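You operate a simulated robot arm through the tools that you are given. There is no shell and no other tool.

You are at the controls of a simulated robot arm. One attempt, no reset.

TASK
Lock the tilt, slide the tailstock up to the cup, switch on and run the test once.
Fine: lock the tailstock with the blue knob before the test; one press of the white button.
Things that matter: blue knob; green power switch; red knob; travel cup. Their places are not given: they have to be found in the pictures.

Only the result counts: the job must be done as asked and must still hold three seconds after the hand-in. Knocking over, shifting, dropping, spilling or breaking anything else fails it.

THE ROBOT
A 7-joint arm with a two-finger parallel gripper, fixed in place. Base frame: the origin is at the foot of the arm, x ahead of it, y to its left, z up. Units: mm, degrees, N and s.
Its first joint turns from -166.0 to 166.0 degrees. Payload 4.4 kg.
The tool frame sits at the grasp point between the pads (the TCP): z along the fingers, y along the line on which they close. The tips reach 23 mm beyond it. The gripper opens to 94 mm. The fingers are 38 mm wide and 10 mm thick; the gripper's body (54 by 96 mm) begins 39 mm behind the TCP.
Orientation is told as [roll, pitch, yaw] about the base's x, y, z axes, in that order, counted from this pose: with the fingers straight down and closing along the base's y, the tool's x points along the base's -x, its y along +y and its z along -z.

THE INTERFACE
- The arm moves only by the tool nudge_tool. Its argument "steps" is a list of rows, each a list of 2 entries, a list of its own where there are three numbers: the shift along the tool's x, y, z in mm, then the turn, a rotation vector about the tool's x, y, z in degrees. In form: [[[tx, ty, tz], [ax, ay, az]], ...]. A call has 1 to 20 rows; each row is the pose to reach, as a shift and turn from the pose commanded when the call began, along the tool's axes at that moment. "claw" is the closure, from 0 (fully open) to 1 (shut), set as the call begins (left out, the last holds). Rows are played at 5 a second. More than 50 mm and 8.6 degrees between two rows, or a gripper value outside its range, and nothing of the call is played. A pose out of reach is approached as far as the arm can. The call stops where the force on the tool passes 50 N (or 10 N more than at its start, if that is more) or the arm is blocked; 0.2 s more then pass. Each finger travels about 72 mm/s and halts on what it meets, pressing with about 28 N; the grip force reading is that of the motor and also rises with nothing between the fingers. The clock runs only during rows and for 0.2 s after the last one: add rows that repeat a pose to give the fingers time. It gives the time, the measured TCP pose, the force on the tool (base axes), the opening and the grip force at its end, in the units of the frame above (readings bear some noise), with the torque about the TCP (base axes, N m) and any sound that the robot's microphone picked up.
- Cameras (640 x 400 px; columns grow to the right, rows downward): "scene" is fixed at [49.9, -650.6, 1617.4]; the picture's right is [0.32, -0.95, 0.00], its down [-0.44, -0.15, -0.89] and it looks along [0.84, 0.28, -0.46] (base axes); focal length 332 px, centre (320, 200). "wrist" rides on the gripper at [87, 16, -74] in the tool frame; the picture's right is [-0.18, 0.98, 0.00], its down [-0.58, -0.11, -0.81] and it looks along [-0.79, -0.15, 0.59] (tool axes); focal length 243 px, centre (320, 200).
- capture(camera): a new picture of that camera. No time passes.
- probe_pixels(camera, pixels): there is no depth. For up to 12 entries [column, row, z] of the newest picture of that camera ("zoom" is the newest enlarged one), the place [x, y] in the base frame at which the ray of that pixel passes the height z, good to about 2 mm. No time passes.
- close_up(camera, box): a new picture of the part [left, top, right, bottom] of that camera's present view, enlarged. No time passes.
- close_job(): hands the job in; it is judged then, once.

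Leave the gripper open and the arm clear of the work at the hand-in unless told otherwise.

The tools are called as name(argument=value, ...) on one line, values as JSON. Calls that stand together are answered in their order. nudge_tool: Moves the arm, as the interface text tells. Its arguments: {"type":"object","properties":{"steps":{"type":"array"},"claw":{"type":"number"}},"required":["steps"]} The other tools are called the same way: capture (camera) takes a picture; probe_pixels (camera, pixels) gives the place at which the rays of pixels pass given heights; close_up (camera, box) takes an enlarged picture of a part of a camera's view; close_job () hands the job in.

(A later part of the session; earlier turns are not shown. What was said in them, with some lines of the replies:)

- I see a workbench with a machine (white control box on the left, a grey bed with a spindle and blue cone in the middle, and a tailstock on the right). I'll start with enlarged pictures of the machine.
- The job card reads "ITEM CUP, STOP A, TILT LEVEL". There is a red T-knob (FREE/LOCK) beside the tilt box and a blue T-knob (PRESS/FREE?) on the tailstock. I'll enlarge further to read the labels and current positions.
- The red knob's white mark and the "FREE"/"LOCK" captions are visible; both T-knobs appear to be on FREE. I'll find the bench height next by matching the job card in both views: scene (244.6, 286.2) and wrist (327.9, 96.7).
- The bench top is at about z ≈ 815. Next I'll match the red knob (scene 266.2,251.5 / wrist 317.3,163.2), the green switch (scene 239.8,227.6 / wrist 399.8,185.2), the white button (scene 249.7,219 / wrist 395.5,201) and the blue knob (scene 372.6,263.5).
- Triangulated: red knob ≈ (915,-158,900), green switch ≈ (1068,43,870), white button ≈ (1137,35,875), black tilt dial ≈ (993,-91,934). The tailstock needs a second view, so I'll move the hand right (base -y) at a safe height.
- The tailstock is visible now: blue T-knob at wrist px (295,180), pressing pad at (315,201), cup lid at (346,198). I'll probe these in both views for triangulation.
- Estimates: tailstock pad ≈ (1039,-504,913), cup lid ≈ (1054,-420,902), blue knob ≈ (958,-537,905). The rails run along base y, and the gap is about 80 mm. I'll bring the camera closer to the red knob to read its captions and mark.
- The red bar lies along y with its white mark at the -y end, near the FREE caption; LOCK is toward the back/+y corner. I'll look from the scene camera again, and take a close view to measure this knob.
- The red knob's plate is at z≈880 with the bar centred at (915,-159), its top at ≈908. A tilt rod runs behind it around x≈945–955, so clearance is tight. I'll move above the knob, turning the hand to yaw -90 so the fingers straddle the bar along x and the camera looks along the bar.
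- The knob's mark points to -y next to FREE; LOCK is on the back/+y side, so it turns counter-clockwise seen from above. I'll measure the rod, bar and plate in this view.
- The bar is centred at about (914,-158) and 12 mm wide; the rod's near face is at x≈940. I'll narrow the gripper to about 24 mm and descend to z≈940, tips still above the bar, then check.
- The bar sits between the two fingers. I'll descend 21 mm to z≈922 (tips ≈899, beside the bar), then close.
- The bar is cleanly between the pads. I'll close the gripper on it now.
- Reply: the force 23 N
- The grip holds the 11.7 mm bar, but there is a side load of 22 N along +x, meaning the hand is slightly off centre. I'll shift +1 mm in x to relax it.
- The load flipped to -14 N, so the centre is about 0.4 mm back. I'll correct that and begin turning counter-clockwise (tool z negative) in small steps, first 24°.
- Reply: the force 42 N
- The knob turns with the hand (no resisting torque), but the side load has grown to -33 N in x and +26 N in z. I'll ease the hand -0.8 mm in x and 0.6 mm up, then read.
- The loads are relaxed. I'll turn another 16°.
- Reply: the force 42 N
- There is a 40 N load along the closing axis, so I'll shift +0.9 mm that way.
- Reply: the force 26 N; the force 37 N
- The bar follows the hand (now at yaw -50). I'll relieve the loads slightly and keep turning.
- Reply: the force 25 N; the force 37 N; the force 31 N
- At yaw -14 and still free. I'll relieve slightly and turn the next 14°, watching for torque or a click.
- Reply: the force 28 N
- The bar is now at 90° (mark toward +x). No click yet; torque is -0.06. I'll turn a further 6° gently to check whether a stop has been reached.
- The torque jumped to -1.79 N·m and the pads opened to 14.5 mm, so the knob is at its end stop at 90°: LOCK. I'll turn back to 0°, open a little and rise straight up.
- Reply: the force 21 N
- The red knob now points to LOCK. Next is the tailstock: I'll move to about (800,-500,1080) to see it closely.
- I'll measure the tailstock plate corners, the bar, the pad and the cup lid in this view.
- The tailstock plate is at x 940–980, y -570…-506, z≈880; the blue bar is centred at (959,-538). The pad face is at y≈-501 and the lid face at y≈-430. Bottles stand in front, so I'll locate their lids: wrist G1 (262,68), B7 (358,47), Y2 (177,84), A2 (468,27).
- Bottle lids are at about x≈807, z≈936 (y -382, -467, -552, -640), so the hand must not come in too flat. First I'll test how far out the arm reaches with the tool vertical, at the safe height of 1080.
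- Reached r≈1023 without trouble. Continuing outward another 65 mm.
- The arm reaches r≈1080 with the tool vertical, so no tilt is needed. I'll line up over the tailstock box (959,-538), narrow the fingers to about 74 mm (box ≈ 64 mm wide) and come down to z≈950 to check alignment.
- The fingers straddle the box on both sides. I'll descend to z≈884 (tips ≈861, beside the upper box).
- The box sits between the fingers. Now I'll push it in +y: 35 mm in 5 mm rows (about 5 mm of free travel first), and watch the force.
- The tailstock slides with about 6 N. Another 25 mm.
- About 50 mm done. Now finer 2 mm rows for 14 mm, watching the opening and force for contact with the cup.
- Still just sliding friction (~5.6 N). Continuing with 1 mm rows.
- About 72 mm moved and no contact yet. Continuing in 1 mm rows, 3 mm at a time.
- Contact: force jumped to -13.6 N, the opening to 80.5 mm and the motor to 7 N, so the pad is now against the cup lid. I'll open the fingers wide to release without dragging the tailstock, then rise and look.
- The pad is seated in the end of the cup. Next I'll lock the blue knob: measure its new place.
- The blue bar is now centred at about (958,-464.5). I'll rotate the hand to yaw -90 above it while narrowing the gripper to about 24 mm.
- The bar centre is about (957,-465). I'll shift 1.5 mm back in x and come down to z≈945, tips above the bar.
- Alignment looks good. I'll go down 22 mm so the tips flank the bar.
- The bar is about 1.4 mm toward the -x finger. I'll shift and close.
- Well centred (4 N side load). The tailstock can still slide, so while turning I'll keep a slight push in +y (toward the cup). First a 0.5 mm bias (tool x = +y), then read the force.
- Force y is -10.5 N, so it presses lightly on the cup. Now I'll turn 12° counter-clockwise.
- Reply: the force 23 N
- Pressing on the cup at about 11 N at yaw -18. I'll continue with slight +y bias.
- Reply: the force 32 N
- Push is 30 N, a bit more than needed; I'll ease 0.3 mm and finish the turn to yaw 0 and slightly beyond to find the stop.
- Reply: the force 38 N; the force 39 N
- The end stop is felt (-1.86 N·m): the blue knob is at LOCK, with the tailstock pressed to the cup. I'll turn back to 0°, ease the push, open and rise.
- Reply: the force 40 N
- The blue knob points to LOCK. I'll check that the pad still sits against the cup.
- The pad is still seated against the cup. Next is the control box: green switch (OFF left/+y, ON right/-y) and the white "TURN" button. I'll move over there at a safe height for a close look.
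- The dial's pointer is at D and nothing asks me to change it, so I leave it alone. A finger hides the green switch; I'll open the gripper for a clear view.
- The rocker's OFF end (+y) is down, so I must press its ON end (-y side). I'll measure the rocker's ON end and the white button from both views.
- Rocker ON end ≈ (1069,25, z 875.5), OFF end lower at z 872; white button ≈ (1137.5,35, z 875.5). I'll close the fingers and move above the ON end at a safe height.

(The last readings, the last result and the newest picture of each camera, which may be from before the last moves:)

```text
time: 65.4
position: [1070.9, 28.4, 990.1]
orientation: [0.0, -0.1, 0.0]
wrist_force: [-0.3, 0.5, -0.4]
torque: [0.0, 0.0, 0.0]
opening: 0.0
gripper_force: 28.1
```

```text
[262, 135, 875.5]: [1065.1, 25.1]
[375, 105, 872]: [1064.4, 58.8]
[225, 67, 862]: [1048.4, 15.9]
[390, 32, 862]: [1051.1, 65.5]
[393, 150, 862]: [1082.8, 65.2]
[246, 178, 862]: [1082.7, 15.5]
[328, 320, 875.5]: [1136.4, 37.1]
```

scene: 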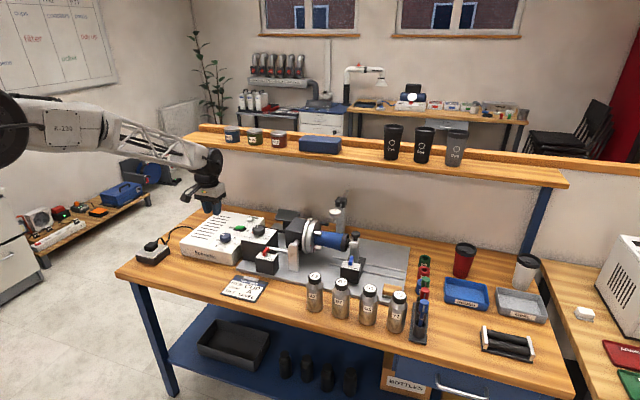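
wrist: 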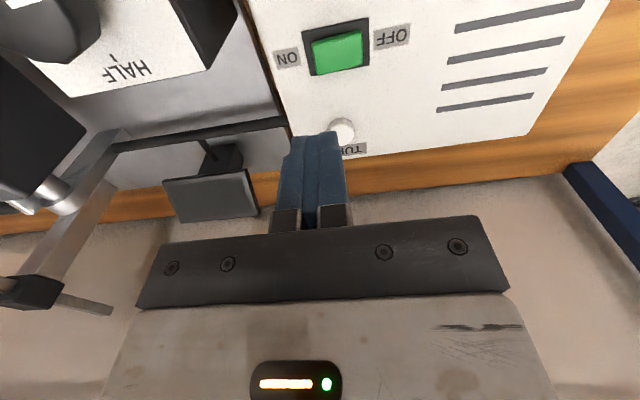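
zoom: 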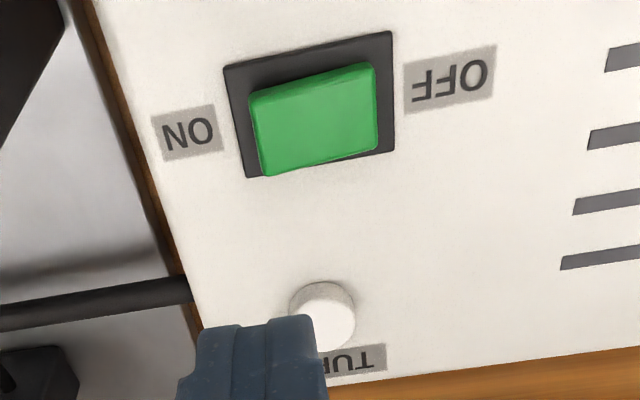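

Frame centre ≈ (1066.5,40.5); the ON end is at y≈25. I'll line up at (1067,25.5) and come down to just above the rocker (tips ≈ 881).

nudge_tool(steps=[[[4, -3, 15], [0, 0, 0]], [[4, -3, 35], [0, 0, 0]], [[4, -3, 55], [0, 0, 0]], [[4, -3, 72], [0, 0, 0]], [[4, -3, 85], [0, 0, 0]], [[4, -3, 85], [0, 0, 0]]])

close_up(camera="scene", box=[215, 195, 275, 245])

capture(camera="wrist")

```text
time: 66.8
position: [1065.7, 23.8, 907.7]
orientation: [-0.1, -0.1, -0.1]
wrist_force: [-0.3, -0.3, -0.1]
torque: [-0.02, -0.01, 0.02]
opening: 0.1
gripper_force: 28.4
```

```text
8.00 times, centred on (245, 220) of scene
```

zoom: 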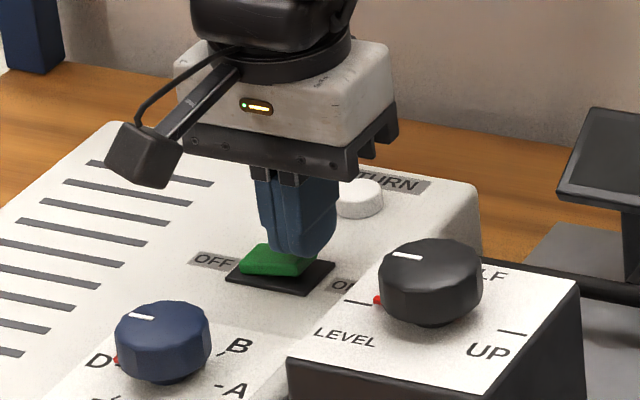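

```text
taken
```

wrist: 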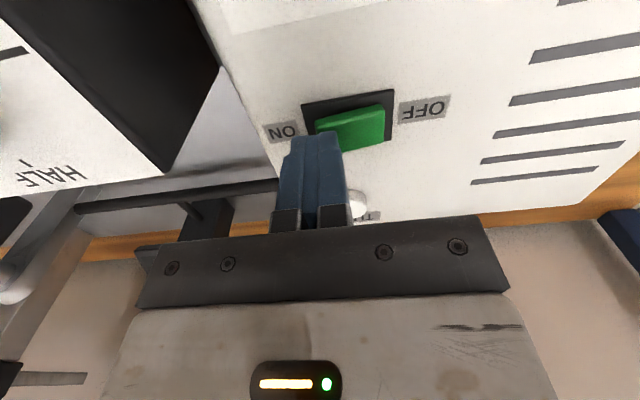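

The closed fingertips are above the ON end. Now I'll press down: 2 mm rows for 10 mm.

nudge_tool(steps=[[[0, 1.5, 2], [0, 0, 0]], [[0, 1.5, 4], [0, 0, 0]], [[0, 1.5, 6], [0, 0, 0]], [[0, 1.5, 8], [0, 0, 0]], [[0, 1.5, 9], [0, 0, 0]], [[0, 1.5, 10], [0, 0, 0]]])

close_up(camera="wrist", box=[260, 60, 460, 230])

```text
time: 68.2
position: [1065.2, 26.6, 899.4]
orientation: [0.0, -0.2, 0.1]
wrist_force: [-26.7, 6.1, 36.4]
torque: [0.51, 0.97, 0.2]
opening: 0.2
gripper_force: 28.6
```

```text
2.35 times, centred on (360, 145) of wrist
```

zoom: 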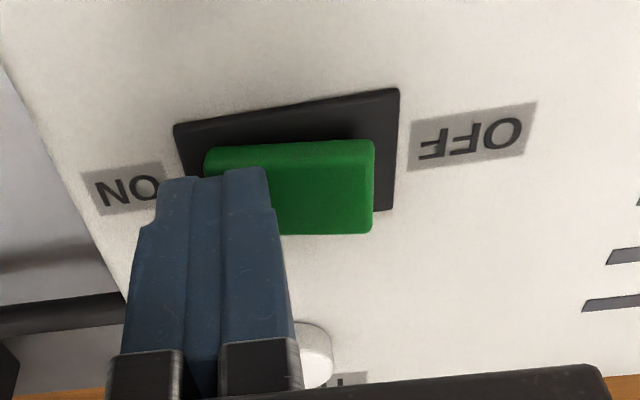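

Force is 36 N up and the rocker's tilt has changed (the OFF end is now raised). I'll lift off and check that it stays ON.

nudge_tool(steps=[[[0, 0, -4], [0, 0, 0]], [[0, 0, -15], [0, 0, 0]], [[0, 0, -40], [0, 0, 0]], [[0, 0, -80], [0, 0, 0]], [[0, 0, -80], [0, 0, 0]]])

capture(camera="wrist")

close_up(camera="wrist", box=[270, 5, 410, 165])

close_up(camera="scene", box=[225, 210, 265, 240])

```text
time: 69.4
position: [1065.3, 24.8, 978.1]
orientation: [0.0, 0.0, 0.0]
wrist_force: [0.3, 0.3, 0.8]
torque: [-0.04, -0.01, -0.04]
opening: 0.1
gripper_force: 28.6
```

```text
taken
```

wrist: 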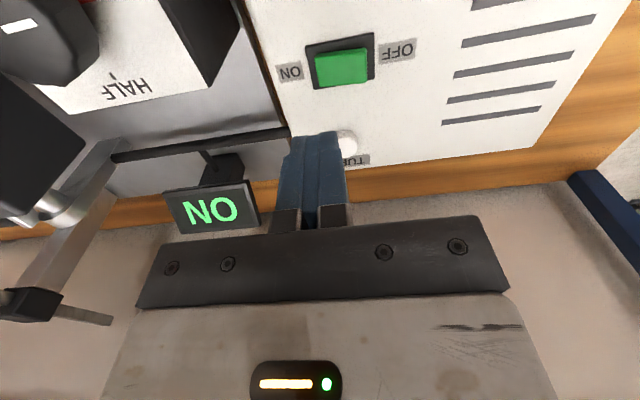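

```text
2.50 times, centred on (340, 85) of wrist
```

zoom: 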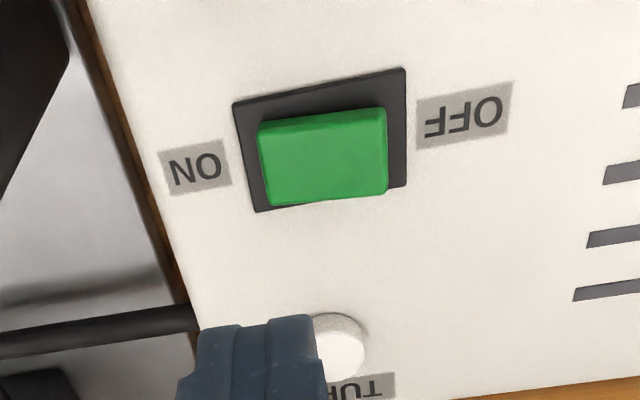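

```text
13.33 times, centred on (245, 225) of scene
```

zoom: 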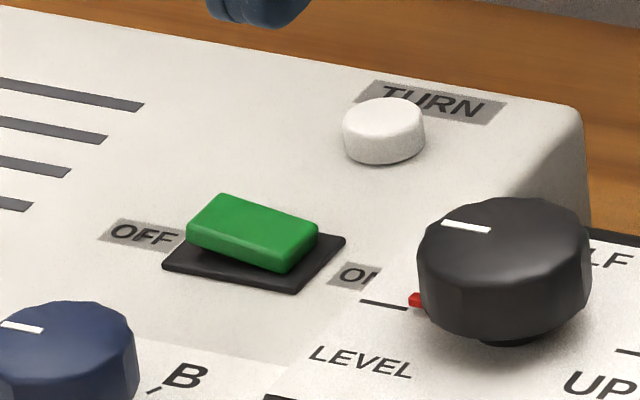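

The rocker has flipped and stays ON. The little display lights up; I'll read it from the scene camera (about (297,213)).

close_up(camera="scene", box=[270, 200, 320, 235])

close_up(camera="scene", box=[260, 195, 400, 290])

```text
11.43 times, centred on (295, 218) of scene
```

zoom: 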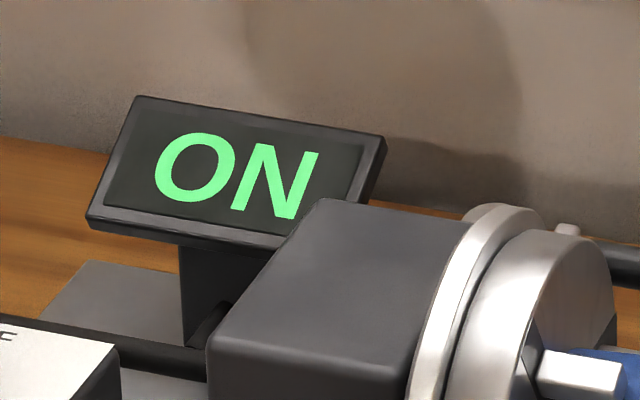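

```text
4.21 times, centred on (330, 242) of scene
```

zoom: 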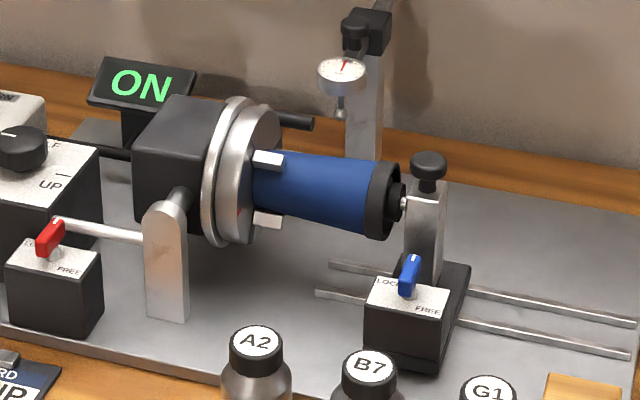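

The display reads ON, the tilt is locked, and the tailstock is locked against the cup. Next is the white button at about (1137,36). I'll move above it at z≈978 and check that the arm reaches there.

nudge_tool(steps=[[[-20, 3, 0], [0, 0, 0]], [[-40, 6, 0], [0, 0, 0]], [[-60, 9, 0], [0, 0, 0]], [[-72, 11, 0], [0, 0, 0]], [[-72, 11, 0], [0, 0, 0]]])

capture(camera="scene")

capture(camera="wrist")

close_up(camera="scene", box=[205, 150, 295, 240])

```text
time: 70.6
position: [1136.9, 38.3, 977.1]
orientation: [0.1, -0.1, -0.1]
wrist_force: [-0.6, -0.1, -0.2]
torque: [-0.01, -0.01, -0.01]
opening: 0.0
gripper_force: 28.0
```

```text
taken
```

scene: 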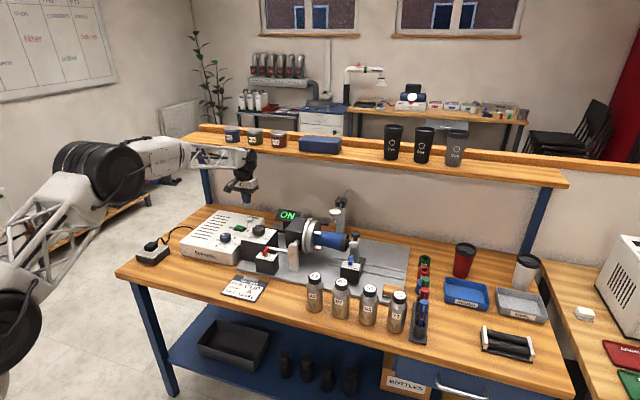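

```text
taken
```

wrist: 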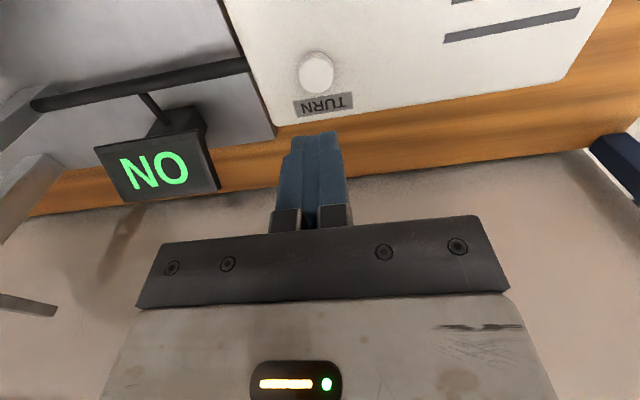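

```text
4.44 times, centred on (250, 195) of scene
```

zoom: 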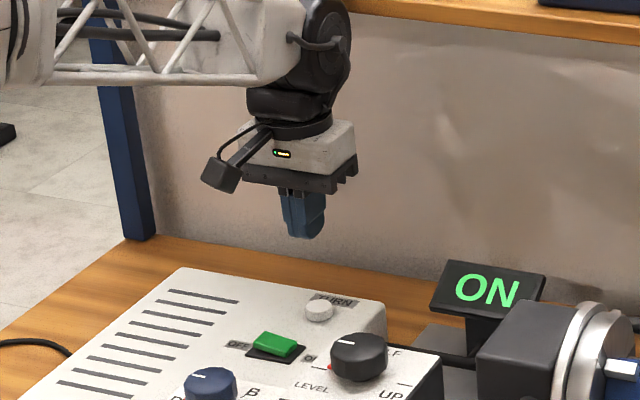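

close_up(camera="wrist", box=[280, 35, 360, 125])

```text
4.44 times, centred on (320, 80) of wrist
```

zoom: 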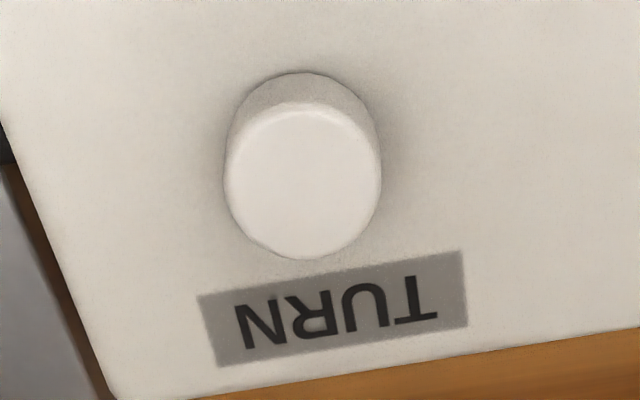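

probe_pixels(camera="zoom", pixels=[[303, 182, 875.5], [303, 182, 872], [225, 175, 875.5], [380, 180, 875.5]])

```text
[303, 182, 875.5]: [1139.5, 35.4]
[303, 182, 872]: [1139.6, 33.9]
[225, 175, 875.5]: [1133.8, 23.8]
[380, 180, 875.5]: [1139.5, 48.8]
```

Button centre ≈ (1138.5,35.5), top z ≈ 875. I'll descend to tips ≈ 882, just above it.

nudge_tool(steps=[[[-1, -1.5, 20], [0, 0, 0]], [[-1, -1.5, 40], [0, 0, 0]], [[-1, -1.5, 58], [0, 0, 0]], [[-1, -1.5, 70], [0, 0, 0]], [[-1, -1.5, 70], [0, 0, 0]]])

close_up(camera="scene", box=[215, 190, 285, 240])

capture(camera="wrist")

```text
time: 71.8
position: [1137.3, 35.2, 907.9]
orientation: [0.0, 0.0, 0.0]
wrist_force: [-0.7, 0.2, 0.4]
torque: [-0.03, 0.02, -0.04]
opening: 0.0
gripper_force: 28.2
```

```text
8.00 times, centred on (250, 215) of scene
```

zoom: 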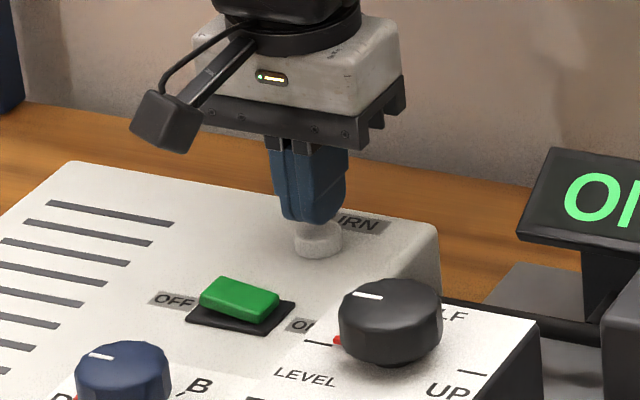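

```text
taken
```

wrist: 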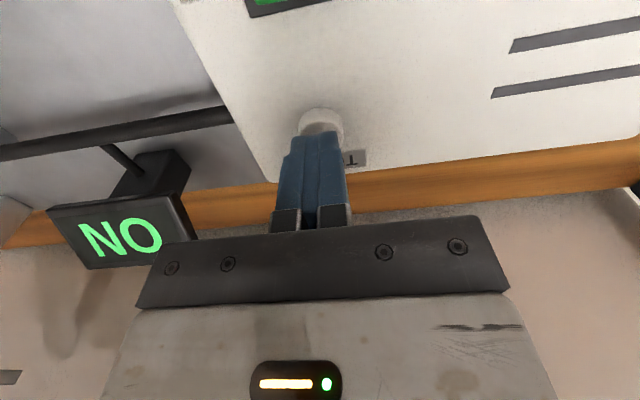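

The fingertips are over the button. I'll press once in one continuous motion, down to about 6 mm below first contact (the call stops itself at 50 N).

nudge_tool(steps=[[[0, 0, 4], [0, 0, 0]], [[0, 0, 8], [0, 0, 0]], [[0, 0, 10], [0, 0, 0]], [[0, 0, 12], [0, 0, 0]], [[0, 0, 14], [0, 0, 0]], [[0, 0, 15.5], [0, 0, 0]]])

close_up(camera="scene", box=[215, 190, 345, 270])

```text
time: 73.2
position: [1139.4, 35.9, 892.3]
orientation: [-0.1, 0.0, -0.1]
wrist_force: [-3.8, -2.4, 11.5]
torque: [-0.04, 0.11, -0.03]
opening: 0.0
gripper_force: 28.1
heard: click
```

```text
4.92 times, centred on (280, 230) of scene
```

zoom: 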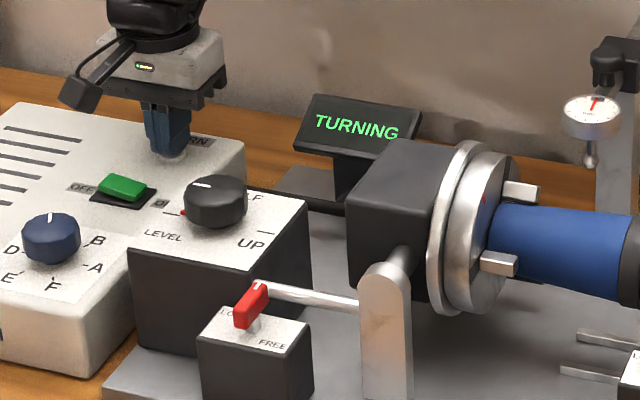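

A click, and the display reads "TURNING"; the navy dial seems to move along with it. I'll look more closely before moving.

close_up(camera="scene", box=[210, 220, 250, 250])

close_up(camera="scene", box=[290, 205, 350, 265])

close_up(camera="scene", box=[270, 200, 320, 235])

```text
13.33 times, centred on (230, 235) of scene
```

zoom: 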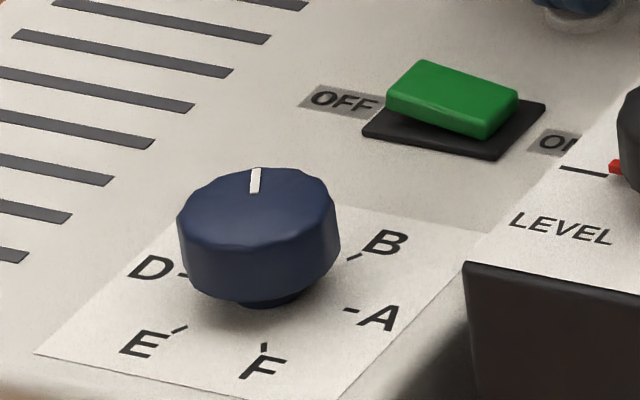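

```text
6.67 times, centred on (320, 235) of scene
```

zoom: 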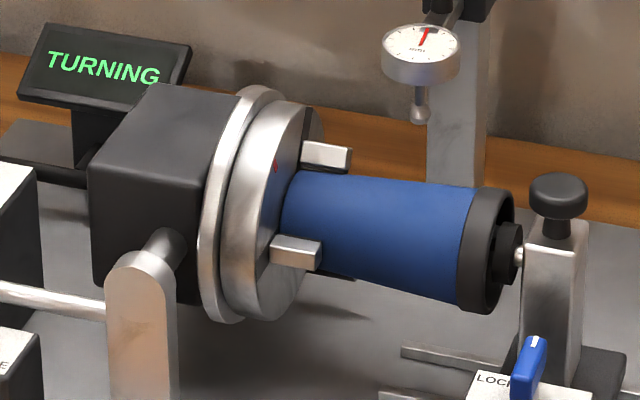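

```text
11.43 times, centred on (295, 218) of scene
```

zoom: 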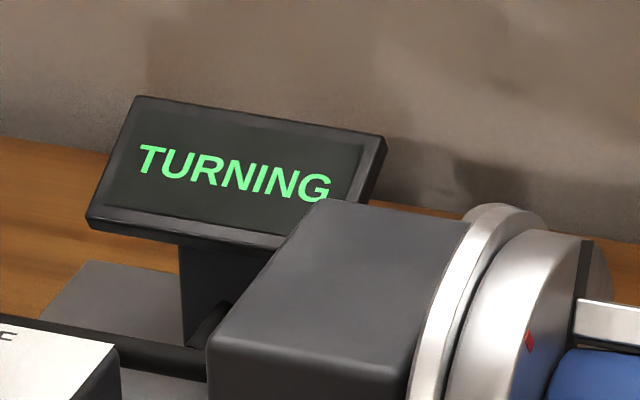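

The dial is driven by the turning chuck, going from D past C toward B and A. I'll hold the button still for one short row and watch how it proceeds.

nudge_tool(steps=[[[0, 0, 0], [0, 0, 0]]])

close_up(camera="scene", box=[210, 205, 320, 265])

```text
time: 73.6
position: [1138.6, 35.2, 891.6]
orientation: [0.0, -0.1, 0.0]
wrist_force: [-0.7, -2.9, 12.6]
torque: [-0.04, 0.05, -0.01]
opening: 0.1
gripper_force: 27.9
```

```text
5.82 times, centred on (265, 235) of scene
```

zoom: 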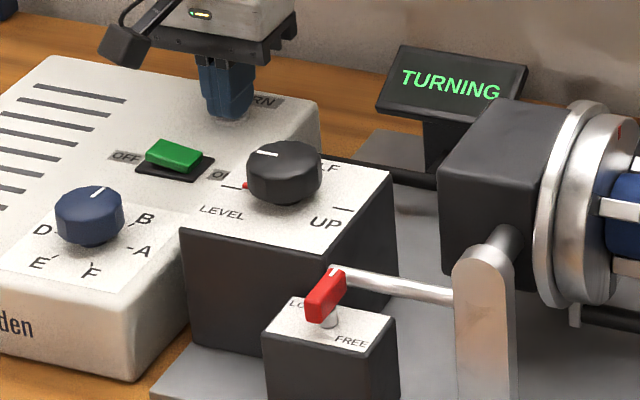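

Turning at about 60°/s. I'll hold one more row and check again.

nudge_tool(steps=[[[0, 0, 0], [0, 0, 0]]])

close_up(camera="scene", box=[210, 220, 250, 250])

close_up(camera="scene", box=[270, 200, 350, 265])

```text
time: 74.0
position: [1139.7, 35.5, 892.1]
orientation: [0.1, 0.0, -0.1]
wrist_force: [3.2, -2.5, 13.8]
torque: [-0.13, -0.06, -0.01]
opening: 0.3
gripper_force: 28.0
```

```text
13.33 times, centred on (230, 235) of scene
```

zoom: 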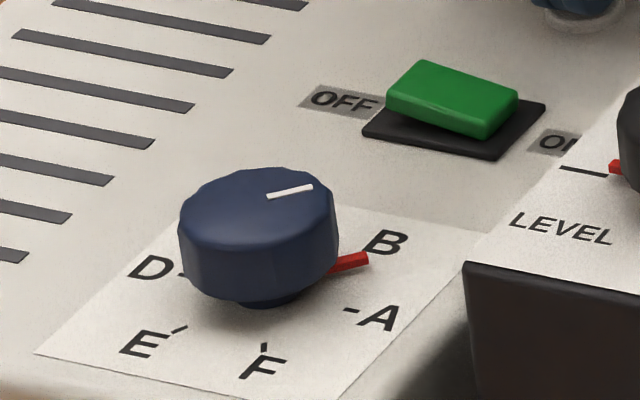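

```text
6.15 times, centred on (310, 232) of scene
```

zoom: 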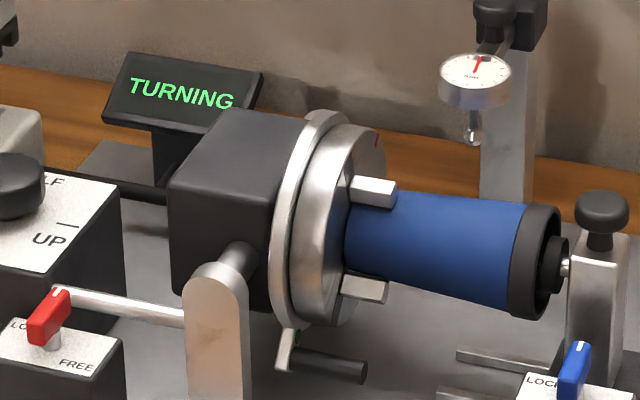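

The pointer is just past B, moving toward A. I'll hold 0.4 s more and then release smoothly upward, so the button comes free about as the pointer reaches A (harmless if the test runs by itself).

nudge_tool(steps=[[[0, 0, 0], [0, 0, 0]], [[0, 0, 0], [0, 0, 0]], [[0, 0, -10], [0, 0, 0]], [[0, 0, -30], [0, 0, 0]]])

close_up(camera="scene", box=[210, 220, 250, 250])

close_up(camera="scene", box=[270, 200, 350, 265])

```text
time: 75.0
position: [1139.5, 35.4, 918.9]
orientation: [0.0, 0.1, -0.1]
wrist_force: [-0.2, 0.4, -0.7]
torque: [0.05, 0.01, 0.03]
opening: 0.0
gripper_force: 27.9
```

```text
13.33 times, centred on (230, 235) of scene
```

zoom: 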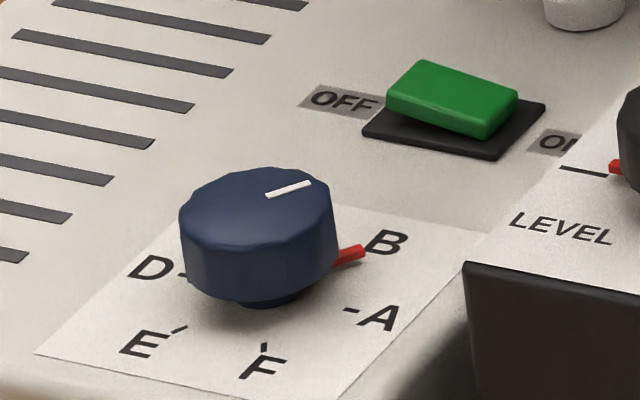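

```text
6.15 times, centred on (310, 232) of scene
```

zoom: 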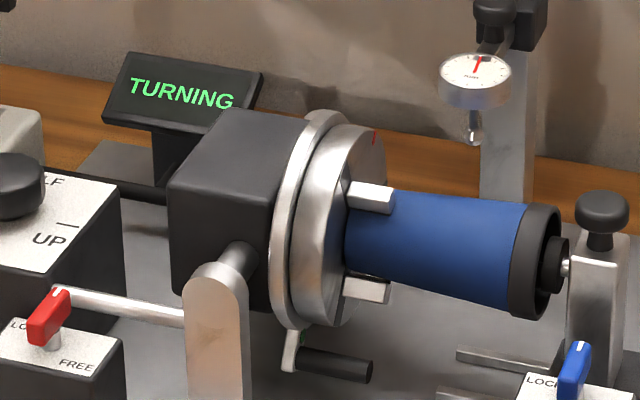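

The pointer has settled at B, and the display still says TURNING. The button is released. I'll rise further and watch.

nudge_tool(steps=[[[0, 0, -30], [0, 0, 0]], [[10, 0, -60], [0, 0, 0]], [[10, 0, -60], [0, 0, 0]]])

close_up(camera="scene", box=[210, 200, 350, 270])

close_up(camera="scene", box=[210, 220, 250, 250])

```text
time: 75.8
position: [1128.2, 34.4, 979.9]
orientation: [-0.1, 0.0, 0.0]
wrist_force: [-0.2, -0.8, 0.4]
torque: [0.04, -0.03, 0.02]
opening: 0.1
gripper_force: 27.7
```

```text
4.57 times, centred on (280, 235) of scene
```

zoom: 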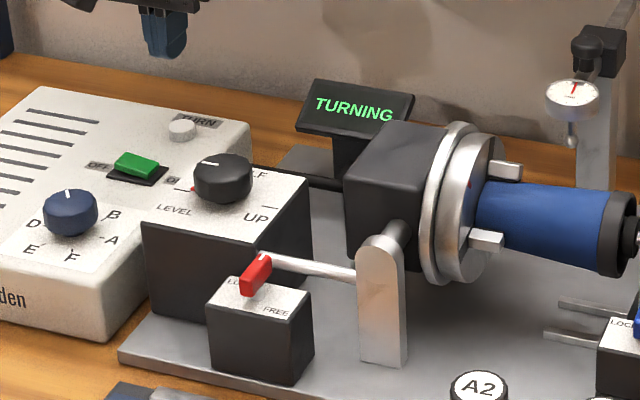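

```text
13.33 times, centred on (230, 235) of scene
```

zoom: 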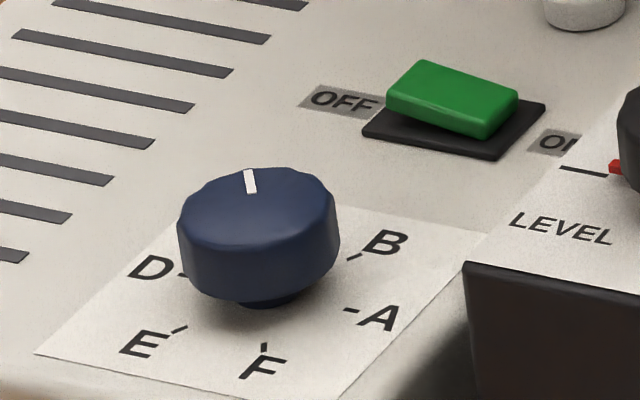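

The test runs by itself: the dial is now swinging back toward D. I'll carry the arm back clear while it completes.

nudge_tool(steps=[[[40, 0, -20], [0, 0, 0]], [[85, 0, -40], [0, 0, 0]], [[130, 0, -60], [0, 0, 0]], [[175, 0, -80], [0, 0, 0]], [[220, 0, -90], [0, 0, 0]], [[265, 0, -100], [0, 0, 0]], [[310, 0, -110], [0, 0, 0]], [[350, 0, -120], [0, 0, 0]], [[350, 0, -120], [0, 0, 0]]])

capture(camera="scene")

close_up(camera="scene", box=[210, 200, 350, 270])

```text
time: 77.8
position: [777.1, 34.5, 1101.3]
orientation: [-0.1, 0.0, 0.1]
wrist_force: [-0.3, 0.1, 0.5]
torque: [0.02, -0.02, 0.01]
opening: 0.1
gripper_force: 28.3
```

```text
taken
```

scene: 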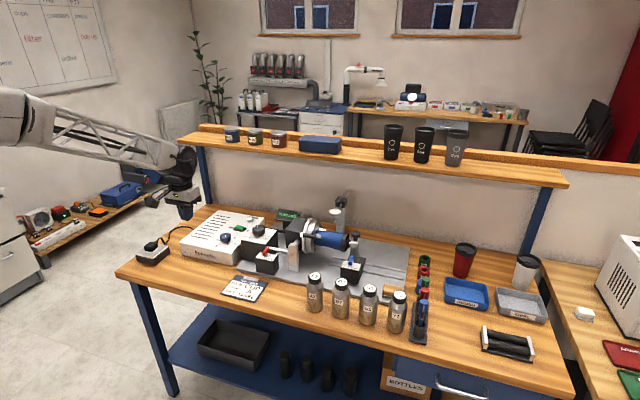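

```text
4.57 times, centred on (280, 235) of scene
```

zoom: 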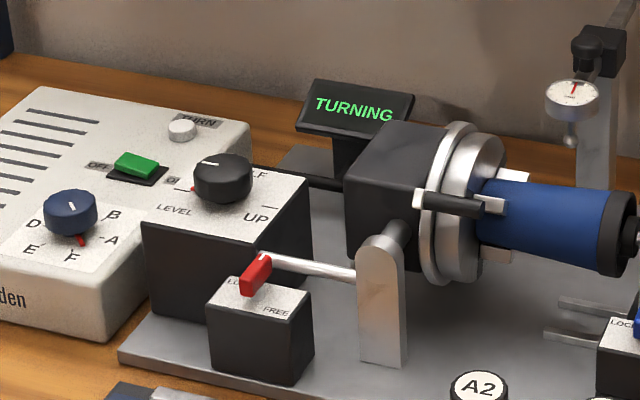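

Still turning (pointer near F now). The arm is clear. I'll open the gripper and wait a couple of seconds.

nudge_tool(steps=[[[0, 0, 0], [0, 0, 0]], [[0, 0, 0], [0, 0, 0]], [[0, 0, 0], [0, 0, 0]], [[0, 0, 0], [0, 0, 0]], [[0, 0, 0], [0, 0, 0]]], claw=0)

close_up(camera="scene", box=[210, 200, 350, 270])

```text
time: 79.0
position: [775.9, 34.1, 1100.9]
orientation: [0.1, -0.1, 0.0]
wrist_force: [0.6, 0.3, -0.4]
torque: [-0.03, 0.0, -0.02]
opening: 94.0
gripper_force: 0.0
```

```text
4.57 times, centred on (280, 235) of scene
```

zoom: 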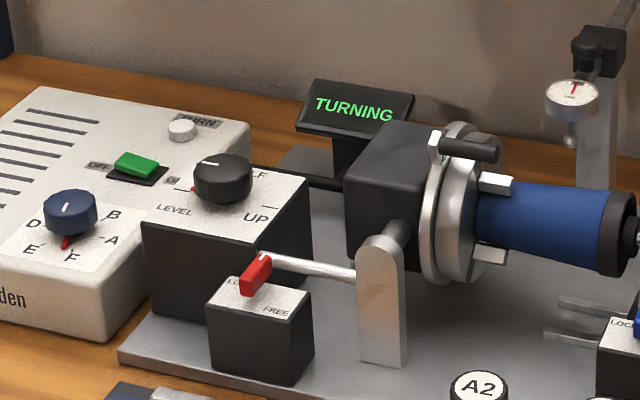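

nudge_tool(steps=[[[0, 0, 0], [0, 0, 0]], [[0, 0, 0], [0, 0, 0]], [[0, 0, 0], [0, 0, 0]], [[0, 0, 0], [0, 0, 0]], [[0, 0, 0], [0, 0, 0]], [[0, 0, 0], [0, 0, 0]], [[0, 0, 0], [0, 0, 0]], [[0, 0, 0], [0, 0, 0]], [[0, 0, 0], [0, 0, 0]]])

close_up(camera="scene", box=[210, 200, 350, 270])

```text
time: 81.0
position: [777.1, 33.6, 1101.0]
orientation: [0.0, 0.0, 0.0]
wrist_force: [0.4, -0.7, 0.2]
torque: [-0.02, 0.02, 0.01]
opening: 93.9
gripper_force: 0.1
```

```text
4.57 times, centred on (280, 235) of scene
```

zoom: 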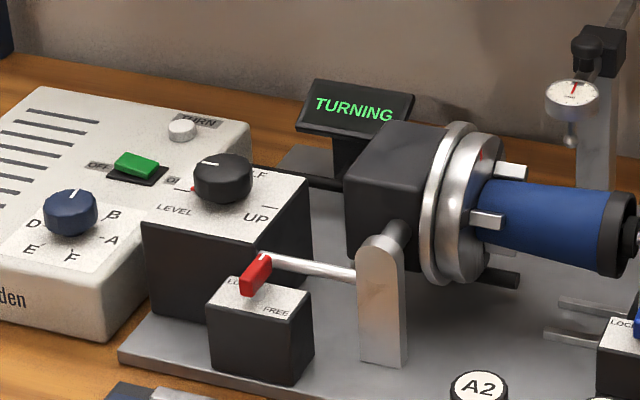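

Still turning back and forth. I'll wait 4 s more and check the display again.

nudge_tool(steps=[[[0, 0, 0], [0, 0, 0]], [[0, 0, 0], [0, 0, 0]], [[0, 0, 0], [0, 0, 0]], [[0, 0, 0], [0, 0, 0]], [[0, 0, 0], [0, 0, 0]], [[0, 0, 0], [0, 0, 0]], [[0, 0, 0], [0, 0, 0]], [[0, 0, 0], [0, 0, 0]], [[0, 0, 0], [0, 0, 0]], [[0, 0, 0], [0, 0, 0]], [[0, 0, 0], [0, 0, 0]], [[0, 0, 0], [0, 0, 0]], [[0, 0, 0], [0, 0, 0]], [[0, 0, 0], [0, 0, 0]], [[0, 0, 0], [0, 0, 0]], [[0, 0, 0], [0, 0, 0]], [[0, 0, 0], [0, 0, 0]], [[0, 0, 0], [0, 0, 0]], [[0, 0, 0], [0, 0, 0]], [[0, 0, 0], [0, 0, 0]]])

close_up(camera="scene", box=[210, 200, 350, 270])

```text
time: 85.2
position: [776.3, 33.0, 1100.2]
orientation: [0.0, 0.1, 0.0]
wrist_force: [-0.1, -0.3, -0.3]
torque: [-0.01, 0.01, -0.01]
opening: 94.0
gripper_force: 0.0
```

```text
4.57 times, centred on (280, 235) of scene
```

zoom: 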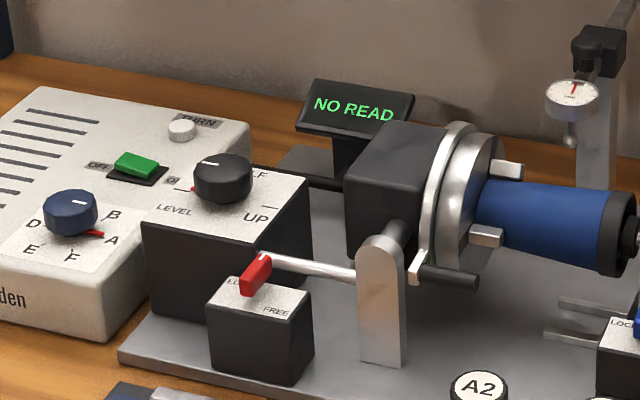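

The test has ended: the display reads "NO READ" (the gauge is swung away, which wasn't part of the request), and the dial came to rest near A, which is the card's stop. I'll verify the final state of everything closely.

close_up(camera="scene", box=[210, 220, 250, 250])

close_up(camera="scene", box=[325, 215, 385, 285])

close_up(camera="scene", box=[240, 195, 400, 300])

capture(camera="wrist")

```text
13.33 times, centred on (230, 235) of scene
```

zoom: 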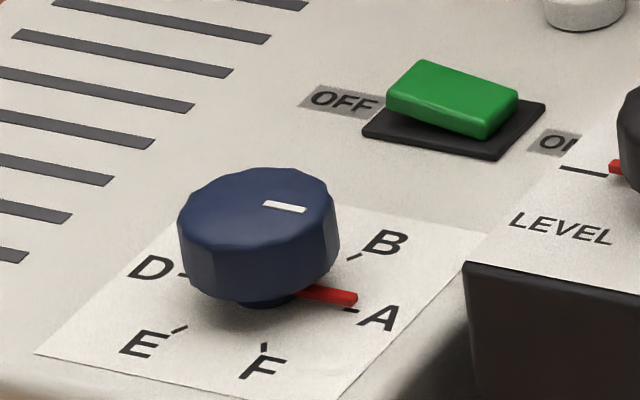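

```text
5.71 times, centred on (355, 250) of scene
```

zoom: 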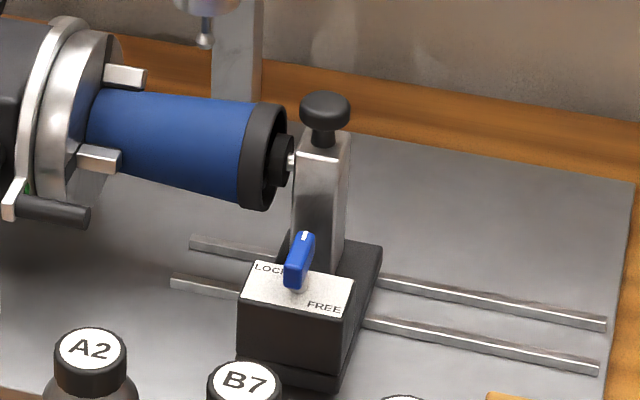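

```text
3.81 times, centred on (320, 248) of scene
```

zoom: 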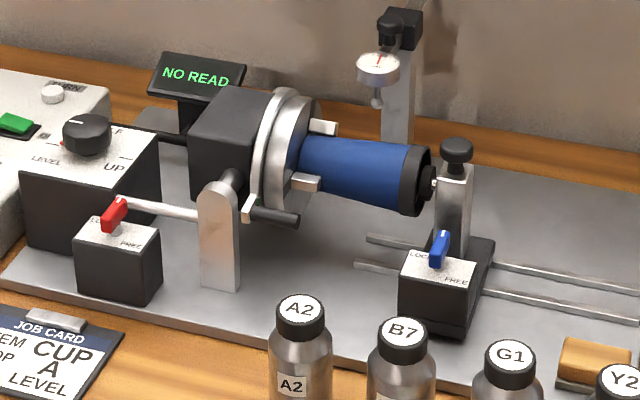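

```text
taken
```

wrist: 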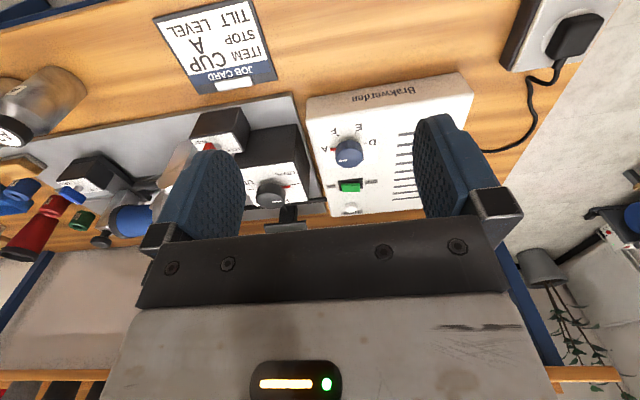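

Everything is in order: the red knob is at LOCK, the blue knob at LOCK with the pad against the cup, power is ON, one click was heard and the test finished. The bottles and other items are undisturbed. I'll retract the arm toward its starting place, then hand in.

nudge_tool(steps=[[[40, -30, -30], [0, 0, 0]], [[80, -60, -60], [0, 0, 0]], [[120, -90, -90], [0, 0, 0]], [[160, -120, -120], [0, 0, 0]], [[160, -120, -120], [0, 0, 0]]], claw=0)

capture(camera="scene")

```text
refused: row 1 steps farther than a row can; nothing moved
```

```text
taken
```

scene: 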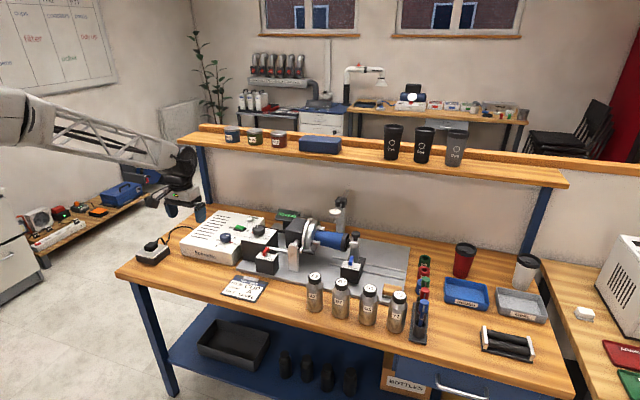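

The rows were too long (over 50 mm combined), so I'll repeat the move with smaller ones.

nudge_tool(steps=[[[25, -20, -20], [0, 0, 0]], [[50, -40, -40], [0, 0, 0]], [[75, -60, -60], [0, 0, 0]], [[100, -80, -80], [0, 0, 0]], [[125, -100, -100], [0, 0, 0]], [[150, -120, -115], [0, 0, 0]], [[150, -120, -115], [0, 0, 0]]], claw=0)

capture(camera="scene")

close_up(camera="scene", box=[210, 195, 400, 300])

```text
time: 86.8
position: [628.4, -86.6, 1217.7]
orientation: [0.1, 0.0, 0.1]
wrist_force: [-0.8, -0.1, 0.5]
torque: [0.01, 0.03, -0.01]
opening: 94.0
gripper_force: 0.2
```

```text
taken
```

scene: 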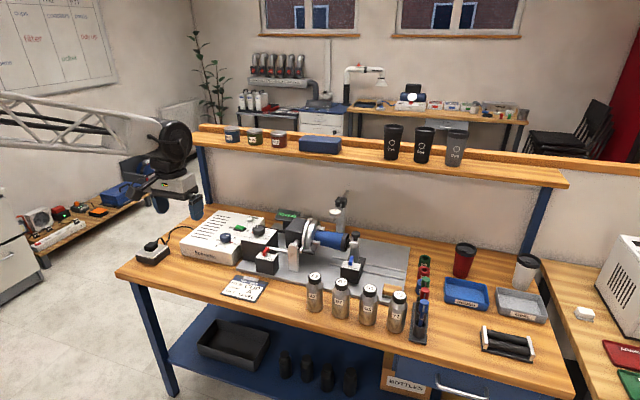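

```text
3.37 times, centred on (305, 248) of scene
```

zoom: 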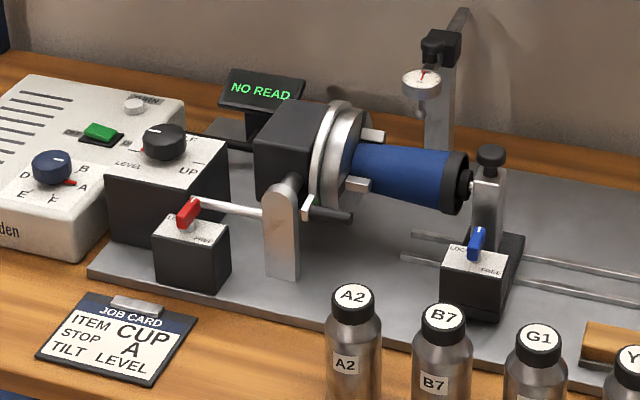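

The arm is clear with the gripper open. Both locks are on, the tailstock is against the cup, power is on, and the test was run once with a single press. I'm handing in the job.

close_job()

```text
The job is handed in.
```

The four steps are done and I've handed in the job. The test ran once, but its display ended on "NO READ".

- **Tilt:** it was already at LEVEL, as the job card asks. I turned the red knob from FREE to LOCK, until it hit its end stop.
- **Tailstock:** I slid it about 74 mm until its pad met the cup. I then turned the blue knob to LOCK while keeping light pressure on the cup, before the test.
- **Power:** the green switch is on, and the display showed ON.
- **Test:** I pressed the white button once and heard one click. The chuck turned back and forth for roughly 10 seconds and stopped by itself. The lettered dial moved with it and ended at A, the card's stop; I did not touch that dial.

The gauge was swung away from the cup during the test, which may be why there was no reading. The task didn't mention the gauge, so I left it where it was and didn't press the button again.

In the last picture nothing else on the bench had moved. The arm is clear of the work with the gripper open.
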